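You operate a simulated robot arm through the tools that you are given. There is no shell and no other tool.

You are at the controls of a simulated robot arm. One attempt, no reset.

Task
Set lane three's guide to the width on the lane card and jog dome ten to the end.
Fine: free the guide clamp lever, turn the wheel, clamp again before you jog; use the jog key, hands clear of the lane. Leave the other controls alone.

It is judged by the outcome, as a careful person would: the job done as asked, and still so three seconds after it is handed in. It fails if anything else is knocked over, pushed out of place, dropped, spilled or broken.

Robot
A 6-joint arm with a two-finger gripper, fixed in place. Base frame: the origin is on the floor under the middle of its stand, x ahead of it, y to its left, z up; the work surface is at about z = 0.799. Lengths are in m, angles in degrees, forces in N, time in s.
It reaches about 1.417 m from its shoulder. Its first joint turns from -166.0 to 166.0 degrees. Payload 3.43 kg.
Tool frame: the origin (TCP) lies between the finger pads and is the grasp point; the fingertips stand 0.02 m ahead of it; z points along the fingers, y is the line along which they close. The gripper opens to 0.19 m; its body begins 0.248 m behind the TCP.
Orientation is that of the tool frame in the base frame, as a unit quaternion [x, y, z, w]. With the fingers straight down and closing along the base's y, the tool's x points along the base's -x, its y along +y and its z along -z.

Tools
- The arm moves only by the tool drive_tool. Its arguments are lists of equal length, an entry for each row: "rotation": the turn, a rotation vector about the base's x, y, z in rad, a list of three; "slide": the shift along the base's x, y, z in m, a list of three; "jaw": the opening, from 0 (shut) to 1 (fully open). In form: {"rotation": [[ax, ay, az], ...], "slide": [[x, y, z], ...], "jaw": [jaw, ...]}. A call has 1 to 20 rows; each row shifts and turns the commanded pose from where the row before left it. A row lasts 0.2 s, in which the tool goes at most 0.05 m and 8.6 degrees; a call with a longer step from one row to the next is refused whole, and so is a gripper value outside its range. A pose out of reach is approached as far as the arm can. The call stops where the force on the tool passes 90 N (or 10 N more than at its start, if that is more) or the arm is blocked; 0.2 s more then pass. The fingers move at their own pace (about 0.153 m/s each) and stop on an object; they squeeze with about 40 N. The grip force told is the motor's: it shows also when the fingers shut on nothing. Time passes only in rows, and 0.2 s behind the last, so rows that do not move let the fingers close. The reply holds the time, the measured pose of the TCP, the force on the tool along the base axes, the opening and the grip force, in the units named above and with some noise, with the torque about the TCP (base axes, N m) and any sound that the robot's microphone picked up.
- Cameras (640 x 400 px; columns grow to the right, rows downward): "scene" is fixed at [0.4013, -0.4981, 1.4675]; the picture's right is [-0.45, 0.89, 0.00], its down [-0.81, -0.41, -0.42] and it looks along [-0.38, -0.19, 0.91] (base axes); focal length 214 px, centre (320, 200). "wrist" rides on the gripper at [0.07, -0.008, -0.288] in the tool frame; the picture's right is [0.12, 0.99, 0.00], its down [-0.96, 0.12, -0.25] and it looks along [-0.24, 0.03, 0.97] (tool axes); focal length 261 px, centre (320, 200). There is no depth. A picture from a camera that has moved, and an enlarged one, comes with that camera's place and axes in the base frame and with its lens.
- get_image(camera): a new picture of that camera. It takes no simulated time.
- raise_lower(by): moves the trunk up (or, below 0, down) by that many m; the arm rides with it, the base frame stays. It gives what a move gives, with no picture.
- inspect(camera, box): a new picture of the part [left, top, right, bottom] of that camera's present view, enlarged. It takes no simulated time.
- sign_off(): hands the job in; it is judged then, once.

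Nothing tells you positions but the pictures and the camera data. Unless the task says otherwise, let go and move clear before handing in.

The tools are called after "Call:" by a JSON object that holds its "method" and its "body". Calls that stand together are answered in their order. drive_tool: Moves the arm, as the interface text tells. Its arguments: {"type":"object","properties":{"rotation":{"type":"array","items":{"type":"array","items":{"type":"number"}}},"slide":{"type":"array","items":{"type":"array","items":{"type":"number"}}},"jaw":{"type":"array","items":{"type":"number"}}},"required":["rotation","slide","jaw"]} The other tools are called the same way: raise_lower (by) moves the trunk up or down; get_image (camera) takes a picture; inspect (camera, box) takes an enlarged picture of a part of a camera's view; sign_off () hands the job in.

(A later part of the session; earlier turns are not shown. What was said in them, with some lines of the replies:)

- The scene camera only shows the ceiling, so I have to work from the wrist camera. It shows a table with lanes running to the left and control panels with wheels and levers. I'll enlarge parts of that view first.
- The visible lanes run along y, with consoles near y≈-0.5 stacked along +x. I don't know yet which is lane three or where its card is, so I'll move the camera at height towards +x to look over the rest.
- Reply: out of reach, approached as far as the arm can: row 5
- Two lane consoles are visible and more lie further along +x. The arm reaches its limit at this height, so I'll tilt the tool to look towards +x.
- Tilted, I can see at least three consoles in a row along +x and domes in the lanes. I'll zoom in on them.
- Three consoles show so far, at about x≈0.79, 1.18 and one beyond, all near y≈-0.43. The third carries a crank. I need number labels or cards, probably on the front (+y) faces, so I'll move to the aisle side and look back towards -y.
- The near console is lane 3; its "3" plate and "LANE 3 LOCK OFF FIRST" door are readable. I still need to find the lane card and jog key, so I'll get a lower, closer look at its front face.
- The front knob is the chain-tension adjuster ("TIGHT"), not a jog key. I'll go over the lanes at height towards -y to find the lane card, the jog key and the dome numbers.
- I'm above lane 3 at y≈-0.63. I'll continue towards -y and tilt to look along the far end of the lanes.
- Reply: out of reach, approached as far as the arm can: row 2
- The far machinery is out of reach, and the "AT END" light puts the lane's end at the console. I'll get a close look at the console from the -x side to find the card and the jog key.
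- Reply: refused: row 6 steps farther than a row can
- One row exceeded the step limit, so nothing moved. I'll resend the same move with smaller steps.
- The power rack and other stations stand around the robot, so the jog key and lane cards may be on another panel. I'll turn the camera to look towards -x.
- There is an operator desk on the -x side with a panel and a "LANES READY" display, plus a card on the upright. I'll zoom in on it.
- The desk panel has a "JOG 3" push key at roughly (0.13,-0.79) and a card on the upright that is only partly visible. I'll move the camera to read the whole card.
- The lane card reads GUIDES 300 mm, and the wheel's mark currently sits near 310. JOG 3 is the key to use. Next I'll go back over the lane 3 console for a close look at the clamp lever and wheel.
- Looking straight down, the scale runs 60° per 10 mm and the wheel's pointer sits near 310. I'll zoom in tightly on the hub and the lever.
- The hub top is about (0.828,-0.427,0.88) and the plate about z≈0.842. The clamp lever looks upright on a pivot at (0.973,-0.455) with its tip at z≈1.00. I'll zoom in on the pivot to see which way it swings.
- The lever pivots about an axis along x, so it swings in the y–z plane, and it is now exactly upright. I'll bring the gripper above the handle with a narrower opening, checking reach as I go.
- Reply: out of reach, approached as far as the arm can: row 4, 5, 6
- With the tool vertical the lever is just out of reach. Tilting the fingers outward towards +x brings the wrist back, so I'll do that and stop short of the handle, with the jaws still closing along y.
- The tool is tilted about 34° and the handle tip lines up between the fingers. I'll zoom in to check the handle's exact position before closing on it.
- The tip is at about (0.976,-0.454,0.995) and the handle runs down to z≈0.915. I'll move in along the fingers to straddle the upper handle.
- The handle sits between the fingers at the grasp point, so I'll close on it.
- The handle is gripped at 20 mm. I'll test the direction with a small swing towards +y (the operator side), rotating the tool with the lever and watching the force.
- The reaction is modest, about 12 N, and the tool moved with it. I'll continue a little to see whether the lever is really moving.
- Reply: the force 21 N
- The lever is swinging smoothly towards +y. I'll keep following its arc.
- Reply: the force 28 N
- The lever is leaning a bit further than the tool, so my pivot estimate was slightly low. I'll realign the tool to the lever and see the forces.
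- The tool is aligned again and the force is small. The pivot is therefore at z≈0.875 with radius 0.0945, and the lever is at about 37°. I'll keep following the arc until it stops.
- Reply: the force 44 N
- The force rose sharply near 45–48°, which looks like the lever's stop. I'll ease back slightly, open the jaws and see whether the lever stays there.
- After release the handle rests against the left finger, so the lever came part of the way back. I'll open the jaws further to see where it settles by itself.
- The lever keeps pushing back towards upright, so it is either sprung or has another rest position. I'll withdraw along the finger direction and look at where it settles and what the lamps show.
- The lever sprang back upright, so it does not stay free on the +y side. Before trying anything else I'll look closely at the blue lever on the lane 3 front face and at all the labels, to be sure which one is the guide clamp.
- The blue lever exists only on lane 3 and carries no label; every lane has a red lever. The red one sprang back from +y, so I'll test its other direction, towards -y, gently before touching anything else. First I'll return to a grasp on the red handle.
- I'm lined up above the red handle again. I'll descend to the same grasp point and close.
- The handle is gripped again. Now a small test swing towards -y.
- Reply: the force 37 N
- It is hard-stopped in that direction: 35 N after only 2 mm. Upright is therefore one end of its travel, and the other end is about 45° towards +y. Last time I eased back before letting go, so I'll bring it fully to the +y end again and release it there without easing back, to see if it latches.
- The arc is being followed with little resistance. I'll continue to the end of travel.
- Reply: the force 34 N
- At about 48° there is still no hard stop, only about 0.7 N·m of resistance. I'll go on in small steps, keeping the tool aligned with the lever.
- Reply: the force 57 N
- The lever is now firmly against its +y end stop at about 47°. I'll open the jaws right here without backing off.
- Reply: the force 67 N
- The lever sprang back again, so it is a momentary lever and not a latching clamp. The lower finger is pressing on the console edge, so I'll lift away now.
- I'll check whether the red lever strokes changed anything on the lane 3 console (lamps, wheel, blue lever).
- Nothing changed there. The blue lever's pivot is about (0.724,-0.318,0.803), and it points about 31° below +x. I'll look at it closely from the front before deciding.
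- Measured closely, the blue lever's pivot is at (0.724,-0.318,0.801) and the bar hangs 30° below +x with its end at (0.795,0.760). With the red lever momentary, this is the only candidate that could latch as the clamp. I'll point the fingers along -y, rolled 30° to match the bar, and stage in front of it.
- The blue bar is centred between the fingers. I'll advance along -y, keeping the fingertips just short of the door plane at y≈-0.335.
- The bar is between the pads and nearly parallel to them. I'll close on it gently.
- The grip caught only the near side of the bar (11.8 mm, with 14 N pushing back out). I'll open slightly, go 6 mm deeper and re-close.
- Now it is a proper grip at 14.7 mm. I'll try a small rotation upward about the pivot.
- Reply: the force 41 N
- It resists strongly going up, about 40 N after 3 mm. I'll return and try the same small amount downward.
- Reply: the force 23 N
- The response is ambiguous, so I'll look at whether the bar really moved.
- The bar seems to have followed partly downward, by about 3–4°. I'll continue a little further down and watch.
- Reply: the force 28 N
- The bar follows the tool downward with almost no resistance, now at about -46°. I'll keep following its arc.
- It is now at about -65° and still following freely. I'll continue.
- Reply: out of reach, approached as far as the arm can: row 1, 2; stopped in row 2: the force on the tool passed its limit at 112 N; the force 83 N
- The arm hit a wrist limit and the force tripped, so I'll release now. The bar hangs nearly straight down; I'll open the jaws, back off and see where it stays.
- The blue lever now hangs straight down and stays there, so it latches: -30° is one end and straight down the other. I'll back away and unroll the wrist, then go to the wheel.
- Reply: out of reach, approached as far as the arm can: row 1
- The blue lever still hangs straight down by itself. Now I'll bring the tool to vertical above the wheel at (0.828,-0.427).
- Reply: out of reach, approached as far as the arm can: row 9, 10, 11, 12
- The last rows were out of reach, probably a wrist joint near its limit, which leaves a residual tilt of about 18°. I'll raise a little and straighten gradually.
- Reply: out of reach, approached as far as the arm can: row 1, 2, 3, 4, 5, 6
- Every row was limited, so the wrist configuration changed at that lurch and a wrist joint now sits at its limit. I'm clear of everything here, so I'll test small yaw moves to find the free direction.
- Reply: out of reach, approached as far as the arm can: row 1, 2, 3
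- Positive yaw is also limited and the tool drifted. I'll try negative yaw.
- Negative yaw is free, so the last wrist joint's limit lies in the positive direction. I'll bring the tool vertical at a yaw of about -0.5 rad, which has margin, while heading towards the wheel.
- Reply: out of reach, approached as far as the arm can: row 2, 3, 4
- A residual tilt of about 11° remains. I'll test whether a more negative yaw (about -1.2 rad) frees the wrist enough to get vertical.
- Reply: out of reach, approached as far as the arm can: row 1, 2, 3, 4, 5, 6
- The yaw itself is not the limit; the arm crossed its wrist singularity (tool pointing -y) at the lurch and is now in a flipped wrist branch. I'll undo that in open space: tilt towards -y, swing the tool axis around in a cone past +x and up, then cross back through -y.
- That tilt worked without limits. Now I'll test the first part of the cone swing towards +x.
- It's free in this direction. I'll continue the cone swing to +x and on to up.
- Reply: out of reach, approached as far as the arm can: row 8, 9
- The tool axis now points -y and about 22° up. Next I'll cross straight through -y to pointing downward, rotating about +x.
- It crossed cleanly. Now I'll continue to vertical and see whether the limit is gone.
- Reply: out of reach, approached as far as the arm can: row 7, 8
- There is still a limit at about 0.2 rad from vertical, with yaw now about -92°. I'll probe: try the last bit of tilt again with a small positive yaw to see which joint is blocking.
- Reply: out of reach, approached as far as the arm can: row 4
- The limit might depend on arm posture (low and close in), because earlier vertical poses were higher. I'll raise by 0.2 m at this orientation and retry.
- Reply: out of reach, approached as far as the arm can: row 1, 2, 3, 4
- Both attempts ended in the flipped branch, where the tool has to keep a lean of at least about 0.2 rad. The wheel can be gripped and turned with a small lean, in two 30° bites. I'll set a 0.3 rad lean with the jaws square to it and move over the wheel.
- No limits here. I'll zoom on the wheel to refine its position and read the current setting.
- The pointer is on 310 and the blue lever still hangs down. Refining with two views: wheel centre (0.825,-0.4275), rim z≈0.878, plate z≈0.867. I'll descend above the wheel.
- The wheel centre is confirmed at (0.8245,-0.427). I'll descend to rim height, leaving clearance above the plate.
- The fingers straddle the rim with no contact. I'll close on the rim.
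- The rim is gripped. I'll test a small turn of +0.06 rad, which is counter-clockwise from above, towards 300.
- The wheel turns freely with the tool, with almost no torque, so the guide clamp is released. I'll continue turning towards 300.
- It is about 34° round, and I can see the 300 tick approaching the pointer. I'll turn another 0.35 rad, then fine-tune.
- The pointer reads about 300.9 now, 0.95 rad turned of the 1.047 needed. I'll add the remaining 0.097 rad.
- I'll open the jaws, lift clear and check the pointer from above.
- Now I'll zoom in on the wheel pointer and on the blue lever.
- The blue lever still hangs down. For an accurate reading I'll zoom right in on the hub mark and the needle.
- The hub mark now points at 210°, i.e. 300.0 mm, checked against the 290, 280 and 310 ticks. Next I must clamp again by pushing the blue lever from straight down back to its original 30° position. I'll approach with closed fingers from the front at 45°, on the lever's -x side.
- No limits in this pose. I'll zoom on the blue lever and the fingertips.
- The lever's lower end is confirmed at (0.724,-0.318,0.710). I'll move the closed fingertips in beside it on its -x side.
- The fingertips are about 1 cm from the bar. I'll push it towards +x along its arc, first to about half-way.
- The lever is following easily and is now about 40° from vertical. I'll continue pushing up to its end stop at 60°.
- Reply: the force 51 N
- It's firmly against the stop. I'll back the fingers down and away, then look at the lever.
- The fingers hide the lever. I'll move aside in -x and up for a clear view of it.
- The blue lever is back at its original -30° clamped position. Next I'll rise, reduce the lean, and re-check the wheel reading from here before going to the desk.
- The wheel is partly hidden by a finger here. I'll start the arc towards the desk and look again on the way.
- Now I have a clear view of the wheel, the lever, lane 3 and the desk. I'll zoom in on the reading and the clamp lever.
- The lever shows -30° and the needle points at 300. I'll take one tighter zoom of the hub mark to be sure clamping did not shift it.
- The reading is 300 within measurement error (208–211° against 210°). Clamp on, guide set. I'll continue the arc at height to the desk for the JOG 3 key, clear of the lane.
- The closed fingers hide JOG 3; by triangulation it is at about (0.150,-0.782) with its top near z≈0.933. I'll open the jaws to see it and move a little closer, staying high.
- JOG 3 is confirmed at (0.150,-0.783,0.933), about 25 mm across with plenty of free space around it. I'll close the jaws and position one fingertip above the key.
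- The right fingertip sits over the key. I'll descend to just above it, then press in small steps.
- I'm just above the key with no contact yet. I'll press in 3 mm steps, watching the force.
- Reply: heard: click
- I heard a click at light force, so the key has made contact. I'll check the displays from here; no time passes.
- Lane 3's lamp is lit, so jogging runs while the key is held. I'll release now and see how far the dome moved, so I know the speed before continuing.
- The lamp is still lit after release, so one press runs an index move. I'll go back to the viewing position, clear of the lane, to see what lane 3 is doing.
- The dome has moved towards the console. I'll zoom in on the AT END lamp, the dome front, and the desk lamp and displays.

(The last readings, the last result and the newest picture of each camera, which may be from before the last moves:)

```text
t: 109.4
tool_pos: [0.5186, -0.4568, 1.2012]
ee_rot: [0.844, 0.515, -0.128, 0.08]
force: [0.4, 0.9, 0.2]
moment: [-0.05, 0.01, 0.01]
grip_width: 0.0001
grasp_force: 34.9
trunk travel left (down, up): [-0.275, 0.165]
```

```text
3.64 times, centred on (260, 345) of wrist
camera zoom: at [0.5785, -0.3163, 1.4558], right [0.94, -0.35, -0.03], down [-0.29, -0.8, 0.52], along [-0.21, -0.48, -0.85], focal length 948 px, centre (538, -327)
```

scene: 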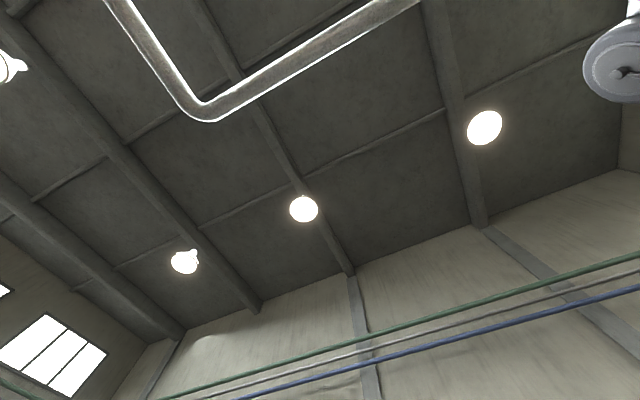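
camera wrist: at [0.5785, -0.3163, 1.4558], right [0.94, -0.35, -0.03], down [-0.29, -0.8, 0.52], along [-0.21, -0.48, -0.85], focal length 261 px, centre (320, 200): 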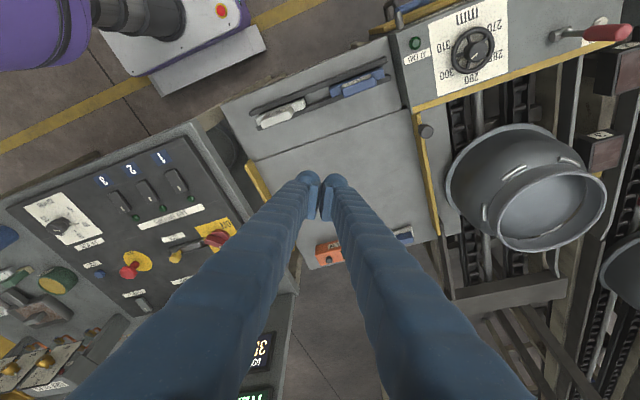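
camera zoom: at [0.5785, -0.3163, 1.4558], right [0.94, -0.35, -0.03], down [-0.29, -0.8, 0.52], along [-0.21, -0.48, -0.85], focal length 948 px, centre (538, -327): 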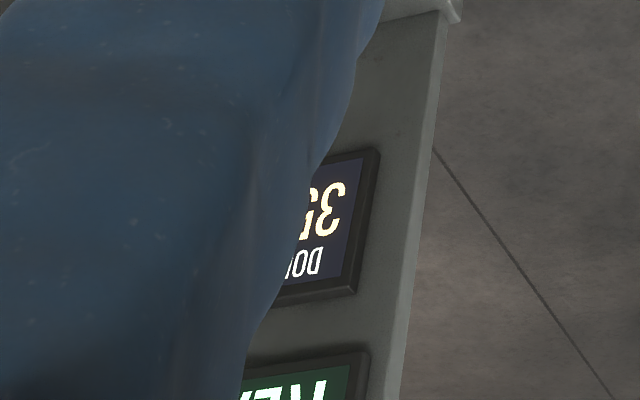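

One press moved the dome roughly 0.1 m; lane 3 has stopped and AT END is not lit yet, so the dome needs to go further. I'll return to the JOG 3 key by the same path.

Call:
{"method": "drive_tool", "body": {"rotation": [[0, 0, -0.0593], [0, 0, -0.0593], [0, 0, -0.0593], [0, 0, -0.0593], [0, 0, -0.0593], [0, 0, -0.0593], [0, 0, -0.0593], [0, 0, -0.0593], [0, 0, 0], [0, 0, 0], [0, 0, 0], [0, 0, 0], [0, 0, 0], [0, 0, 0]], "slide": [[-0.0236, -0.0342, 0], [-0.0258, -0.0331, 0], [-0.0279, -0.0316, 0], [-0.0301, -0.0302, 0], [-0.0321, -0.0286, 0], [-0.0341, -0.0267, 0], [-0.0359, -0.0249, 0], [-0.0376, -0.0228, 0], [-0.0216, -0.0132, -0.0333], [-0.0216, -0.0132, -0.0333], [-0.0216, -0.0132, -0.0333], [-0.0216, -0.0132, -0.0333], [-0.0216, -0.0132, -0.0333], [-0.0216, -0.0132, -0.0333]], "jaw": [0, 0, 0, 0, 0, 0, 0, 0, 0, 0, 0, 0, 0, 0]}}

Call:
{"method": "inspect", "body": {"camera": "wrist", "box": [260, 140, 400, 240]}}

```text
t: 112.4
tool_pos: [0.1425, -0.768, 1.0006]
ee_rot: [0.941, 0.302, -0.143, 0.048]
force: [-0.4, 0.3, -1.6]
moment: [0.02, -0.03, 0.0]
grip_width: 0.0
grasp_force: 34.0
trunk travel left (down, up): [-0.275, 0.165]
```

```text
4.00 times, centred on (330, 190) of wrist
camera zoom: at [0.2593, -0.6713, 1.2545], right [0.67, -0.74, -0.03], down [-0.62, -0.58, 0.52], along [-0.41, -0.33, -0.85], focal length 1043 px, centre (280, 240)
```

zoom: 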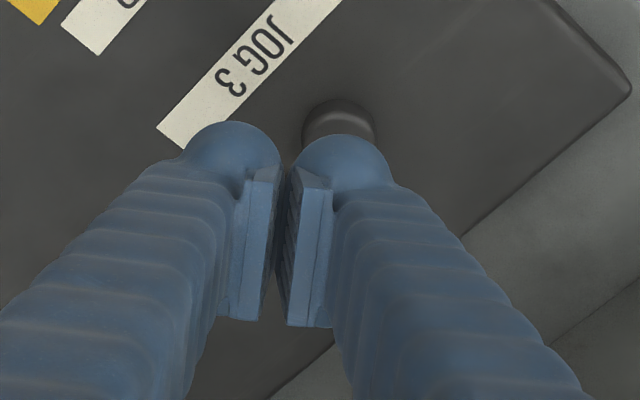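

I'm over the key again. I'll give a second short press and lift off.

Call:
{"method": "drive_tool", "body": {"rotation": [[0, 0, 0], [0, 0, 0], [0, 0, 0], [0, 0, 0], [0, 0, 0]], "slide": [[0, 0, -0.025], [0, 0, -0.014], [0, 0, -0.003], [0, 0, -0.003], [0, 0, -0.004]], "jaw": [0, 0, 0, 0, 0]}}

Call:
{"method": "get_image", "body": {"camera": "wrist"}}

```text
t: 113.6
tool_pos: [0.1417, -0.7676, 0.9521]
ee_rot: [0.941, 0.302, -0.142, 0.048]
force: [0.7, 1.2, 2.3]
moment: [0.01, -0.04, -0.03]
grip_width: 0.0
grasp_force: 33.9
trunk travel left (down, up): [-0.275, 0.165]
heard: click
```

```text
taken
camera wrist: at [0.2591, -0.6719, 1.2058], right [0.67, -0.74, -0.03], down [-0.62, -0.58, 0.52], along [-0.41, -0.33, -0.85], focal length 261 px, centre (320, 200)
```

wrist: 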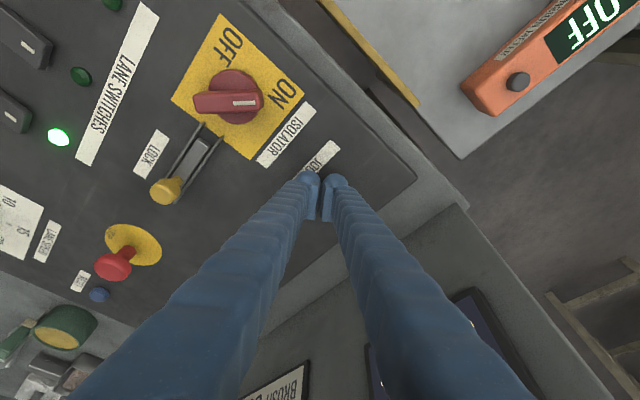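

It clicked and lane 3 is running. I'll lift off and go back to the viewing position.

Call:
{"method": "drive_tool", "body": {"rotation": [[0, 0, 0], [0, 0, 0], [0, 0, 0], [0, 0, 0], [0, 0, 0], [0, 0, 0], [0, 0, 0], [0, 0, 0.0593], [0, 0, 0.0593], [0, 0, 0.0593], [0, 0, 0.0593], [0, 0, 0.0593], [0, 0, 0.0593], [0, 0, 0.0593], [0, 0, 0.0593]], "slide": [[0, 0, 0.02], [0, 0, 0.04], [0.026, 0.016, 0.037], [0.026, 0.016, 0.037], [0.026, 0.016, 0.037], [0.026, 0.016, 0.037], [0.026, 0.016, 0.037], [0.0376, 0.0228, 0], [0.0359, 0.0249, 0], [0.0341, 0.0267, 0], [0.0321, 0.0286, 0], [0.0301, 0.0302, 0], [0.0279, 0.0316, 0], [0.0258, 0.0331, 0], [0.0236, 0.0342, 0]], "jaw": [0, 0, 0, 0, 0, 0, 0, 0, 0, 0, 0, 0, 0, 0, 0]}}

Call:
{"method": "get_image", "body": {"camera": "wrist"}}

Call:
{"method": "inspect", "body": {"camera": "wrist", "box": [400, 20, 640, 260]}}

Call:
{"method": "inspect", "body": {"camera": "wrist", "box": [80, 140, 260, 290]}}

```text
t: 116.8
tool_pos: [0.519, -0.4569, 1.1974]
ee_rot: [0.844, 0.515, -0.128, 0.08]
force: [0.6, 0.3, 0.4]
moment: [-0.07, 0.02, -0.02]
grip_width: 0.0
grasp_force: 34.1
trunk travel left (down, up): [-0.275, 0.165]
```

```text
taken
camera wrist: at [0.5797, -0.3158, 1.4509], right [0.94, -0.35, -0.03], down [-0.28, -0.8, 0.52], along [-0.21, -0.48, -0.85], focal length 261 px, centre (320, 200)
```

wrist: 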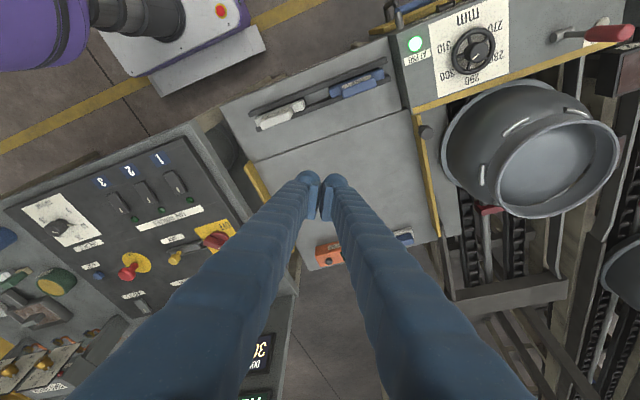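

```text
1.67 times, centred on (520, 140) of wrist
camera zoom: at [0.5797, -0.3158, 1.4509], right [0.94, -0.35, -0.03], down [-0.28, -0.8, 0.52], along [-0.21, -0.48, -0.85], focal length 434 px, centre (-13, 300)
```

zoom: 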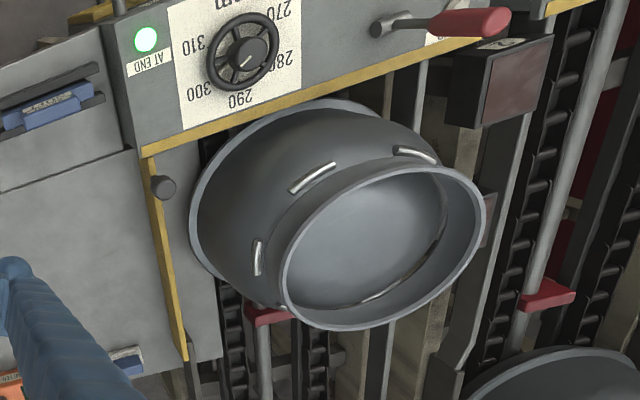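

```text
2.67 times, centred on (170, 215) of wrist
camera zoom: at [0.5797, -0.3158, 1.4509], right [0.94, -0.35, -0.03], down [-0.28, -0.8, 0.52], along [-0.21, -0.48, -0.85], focal length 695 px, centre (720, 160)
```

zoom: 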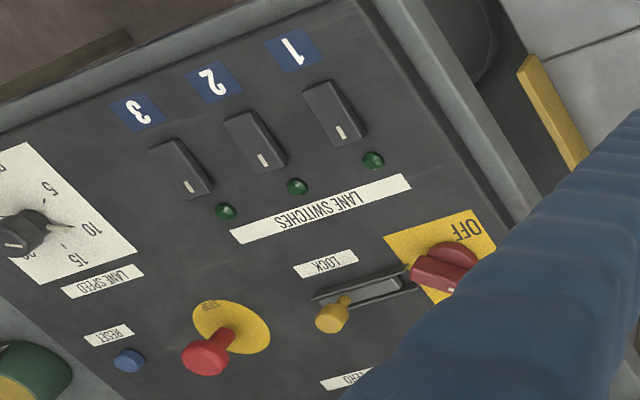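

AT END is lit, lane 3 has stopped and the dome is up against the console end. I'll check the display, the wheel and lever state, and the surroundings before handing in.

Call:
{"method": "inspect", "body": {"camera": "wrist", "box": [220, 320, 310, 400]}}

Call:
{"method": "inspect", "body": {"camera": "wrist", "box": [380, 0, 500, 100]}}

Call:
{"method": "inspect", "body": {"camera": "wrist", "box": [440, 50, 640, 220]}}

```text
5.00 times, centred on (265, 360) of wrist
camera zoom: at [0.5797, -0.3158, 1.4509], right [0.94, -0.35, -0.03], down [-0.28, -0.8, 0.52], along [-0.21, -0.48, -0.85], focal length 1303 px, centre (595, -600)
```

zoom: 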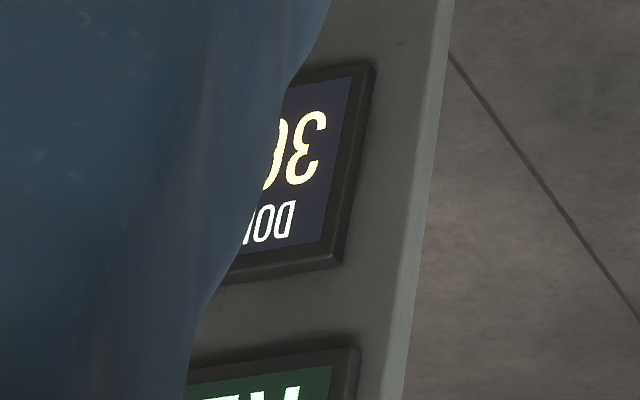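

```text
4.00 times, centred on (440, 50) of wrist
camera zoom: at [0.5797, -0.3158, 1.4509], right [0.94, -0.35, -0.03], down [-0.28, -0.8, 0.52], along [-0.21, -0.48, -0.85], focal length 1043 px, centre (-160, 800)
```

zoom: 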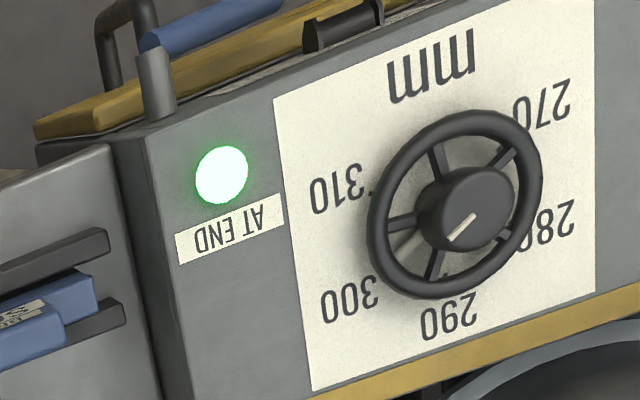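

```text
2.35 times, centred on (540, 135) of wrist
camera zoom: at [0.5797, -0.3158, 1.4509], right [0.94, -0.35, -0.03], down [-0.28, -0.8, 0.52], along [-0.21, -0.48, -0.85], focal length 613 px, centre (-198, 353)
```

zoom: 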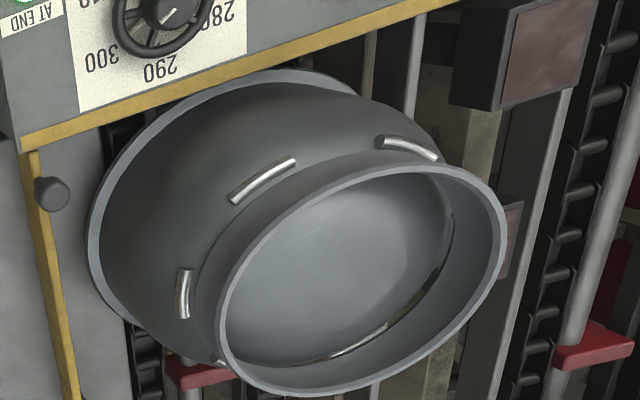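

AT END is lit, the guide reads 300 and the clamp lever is back at -30°. The gripper is closed on nothing and high above the shelf. I'll wait a moment to confirm everything stays put.

Call:
{"method": "drive_tool", "body": {"rotation": [[0, 0, 0], [0, 0, 0], [0, 0, 0], [0, 0, 0], [0, 0, 0], [0, 0, 0], [0, 0, 0], [0, 0, 0]], "slide": [[-0.01, 0.01, 0.01], [-0.01, 0.01, 0.01], [0, 0, 0], [0, 0, 0], [0, 0, 0], [0, 0, 0], [0, 0, 0], [0, 0, 0]], "jaw": [0, 0, 0, 0, 0, 0, 0, 0]}}

Call:
{"method": "get_image", "body": {"camera": "wrist"}}

Call:
{"method": "inspect", "body": {"camera": "wrist", "box": [380, 0, 640, 230]}}

```text
t: 118.6
tool_pos: [0.4994, -0.4363, 1.2153]
ee_rot: [0.844, 0.515, -0.127, 0.079]
force: [0.2, 0.6, 0.0]
moment: [-0.04, -0.01, 0.03]
grip_width: 0.0
grasp_force: 34.2
trunk travel left (down, up): [-0.275, 0.165]
```

```text
taken
camera wrist: at [0.5594, -0.2963, 1.4704], right [0.94, -0.35, -0.03], down [-0.29, -0.8, 0.52], along [-0.21, -0.48, -0.85], focal length 261 px, centre (320, 200)
```

wrist: 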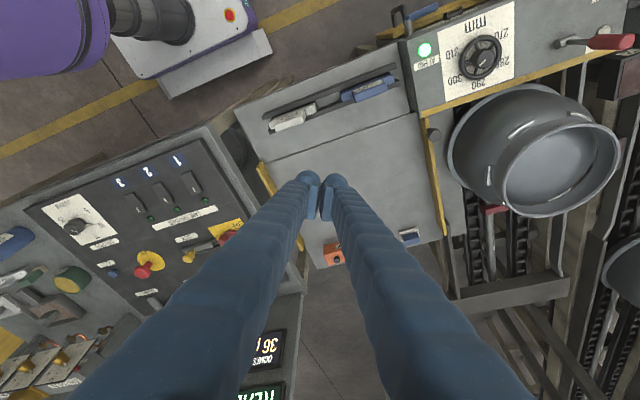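

```text
1.74 times, centred on (510, 115) of wrist
camera zoom: at [0.5594, -0.2963, 1.4704], right [0.94, -0.35, -0.03], down [-0.29, -0.8, 0.52], along [-0.21, -0.48, -0.85], focal length 453 px, centre (-10, 348)
```

zoom: 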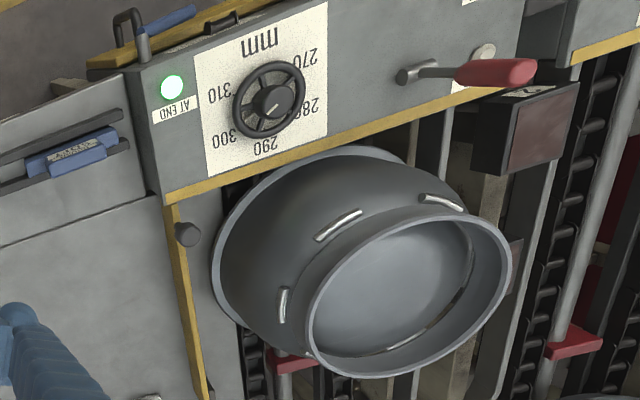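

Everything is stable: AT END is lit, the counter has stepped to 36, the guide reads 300 mm, the clamp lever is back on, and the arm is clear of the lane. I'm handing the job in.

Call:
{"method": "sign_off", "body": {}}

```text
The job is handed in.
```

Lane three's guide is set to 300 mm, as the lane card says, and the dome in lane three is at the end. When I handed in, the AT END lamp was lit, the lane had stopped, and DOMES OUT had gone from 35 to 36. The arm was clear of the lane.

- **Guide:** I freed the clamp and turned the wheel from 310 down to 300. My best readings of the pointer put it within about half a millimetre. I put the clamp back on before jogging.
- **Jog:** it took two presses of JOG 3. Each press moved the dome by a set amount after I let go of the key.

Some things did not go cleanly or are not fully certain:

- **Red lever:** I first took the red lever on the lane three console for the guide clamp. I pulled it twice to its +y end stop and gave it one short push the other way. It sprang back upright each time, and I saw no change in the lamps, the wheel or the dome. It is not labelled, so I don't know what it does.
- **Clamp lever:** the lever I used as the clamp is the blue one on the front face, which is also unlabelled. The wheel turned freely with it down. I did not try the wheel before moving it or after putting it back, so I have not confirmed that it is the guide clamp.
- **Hard contact:** while I was moving the blue lever, the arm reached a wrist limit and the force briefly went to 112 N. A finger also pressed on the console edge when I first released the red lever. I saw no damage.
- **Dome number:** I saw no number on the dome. It was the only one I could see in lane three, so I took it as dome ten.
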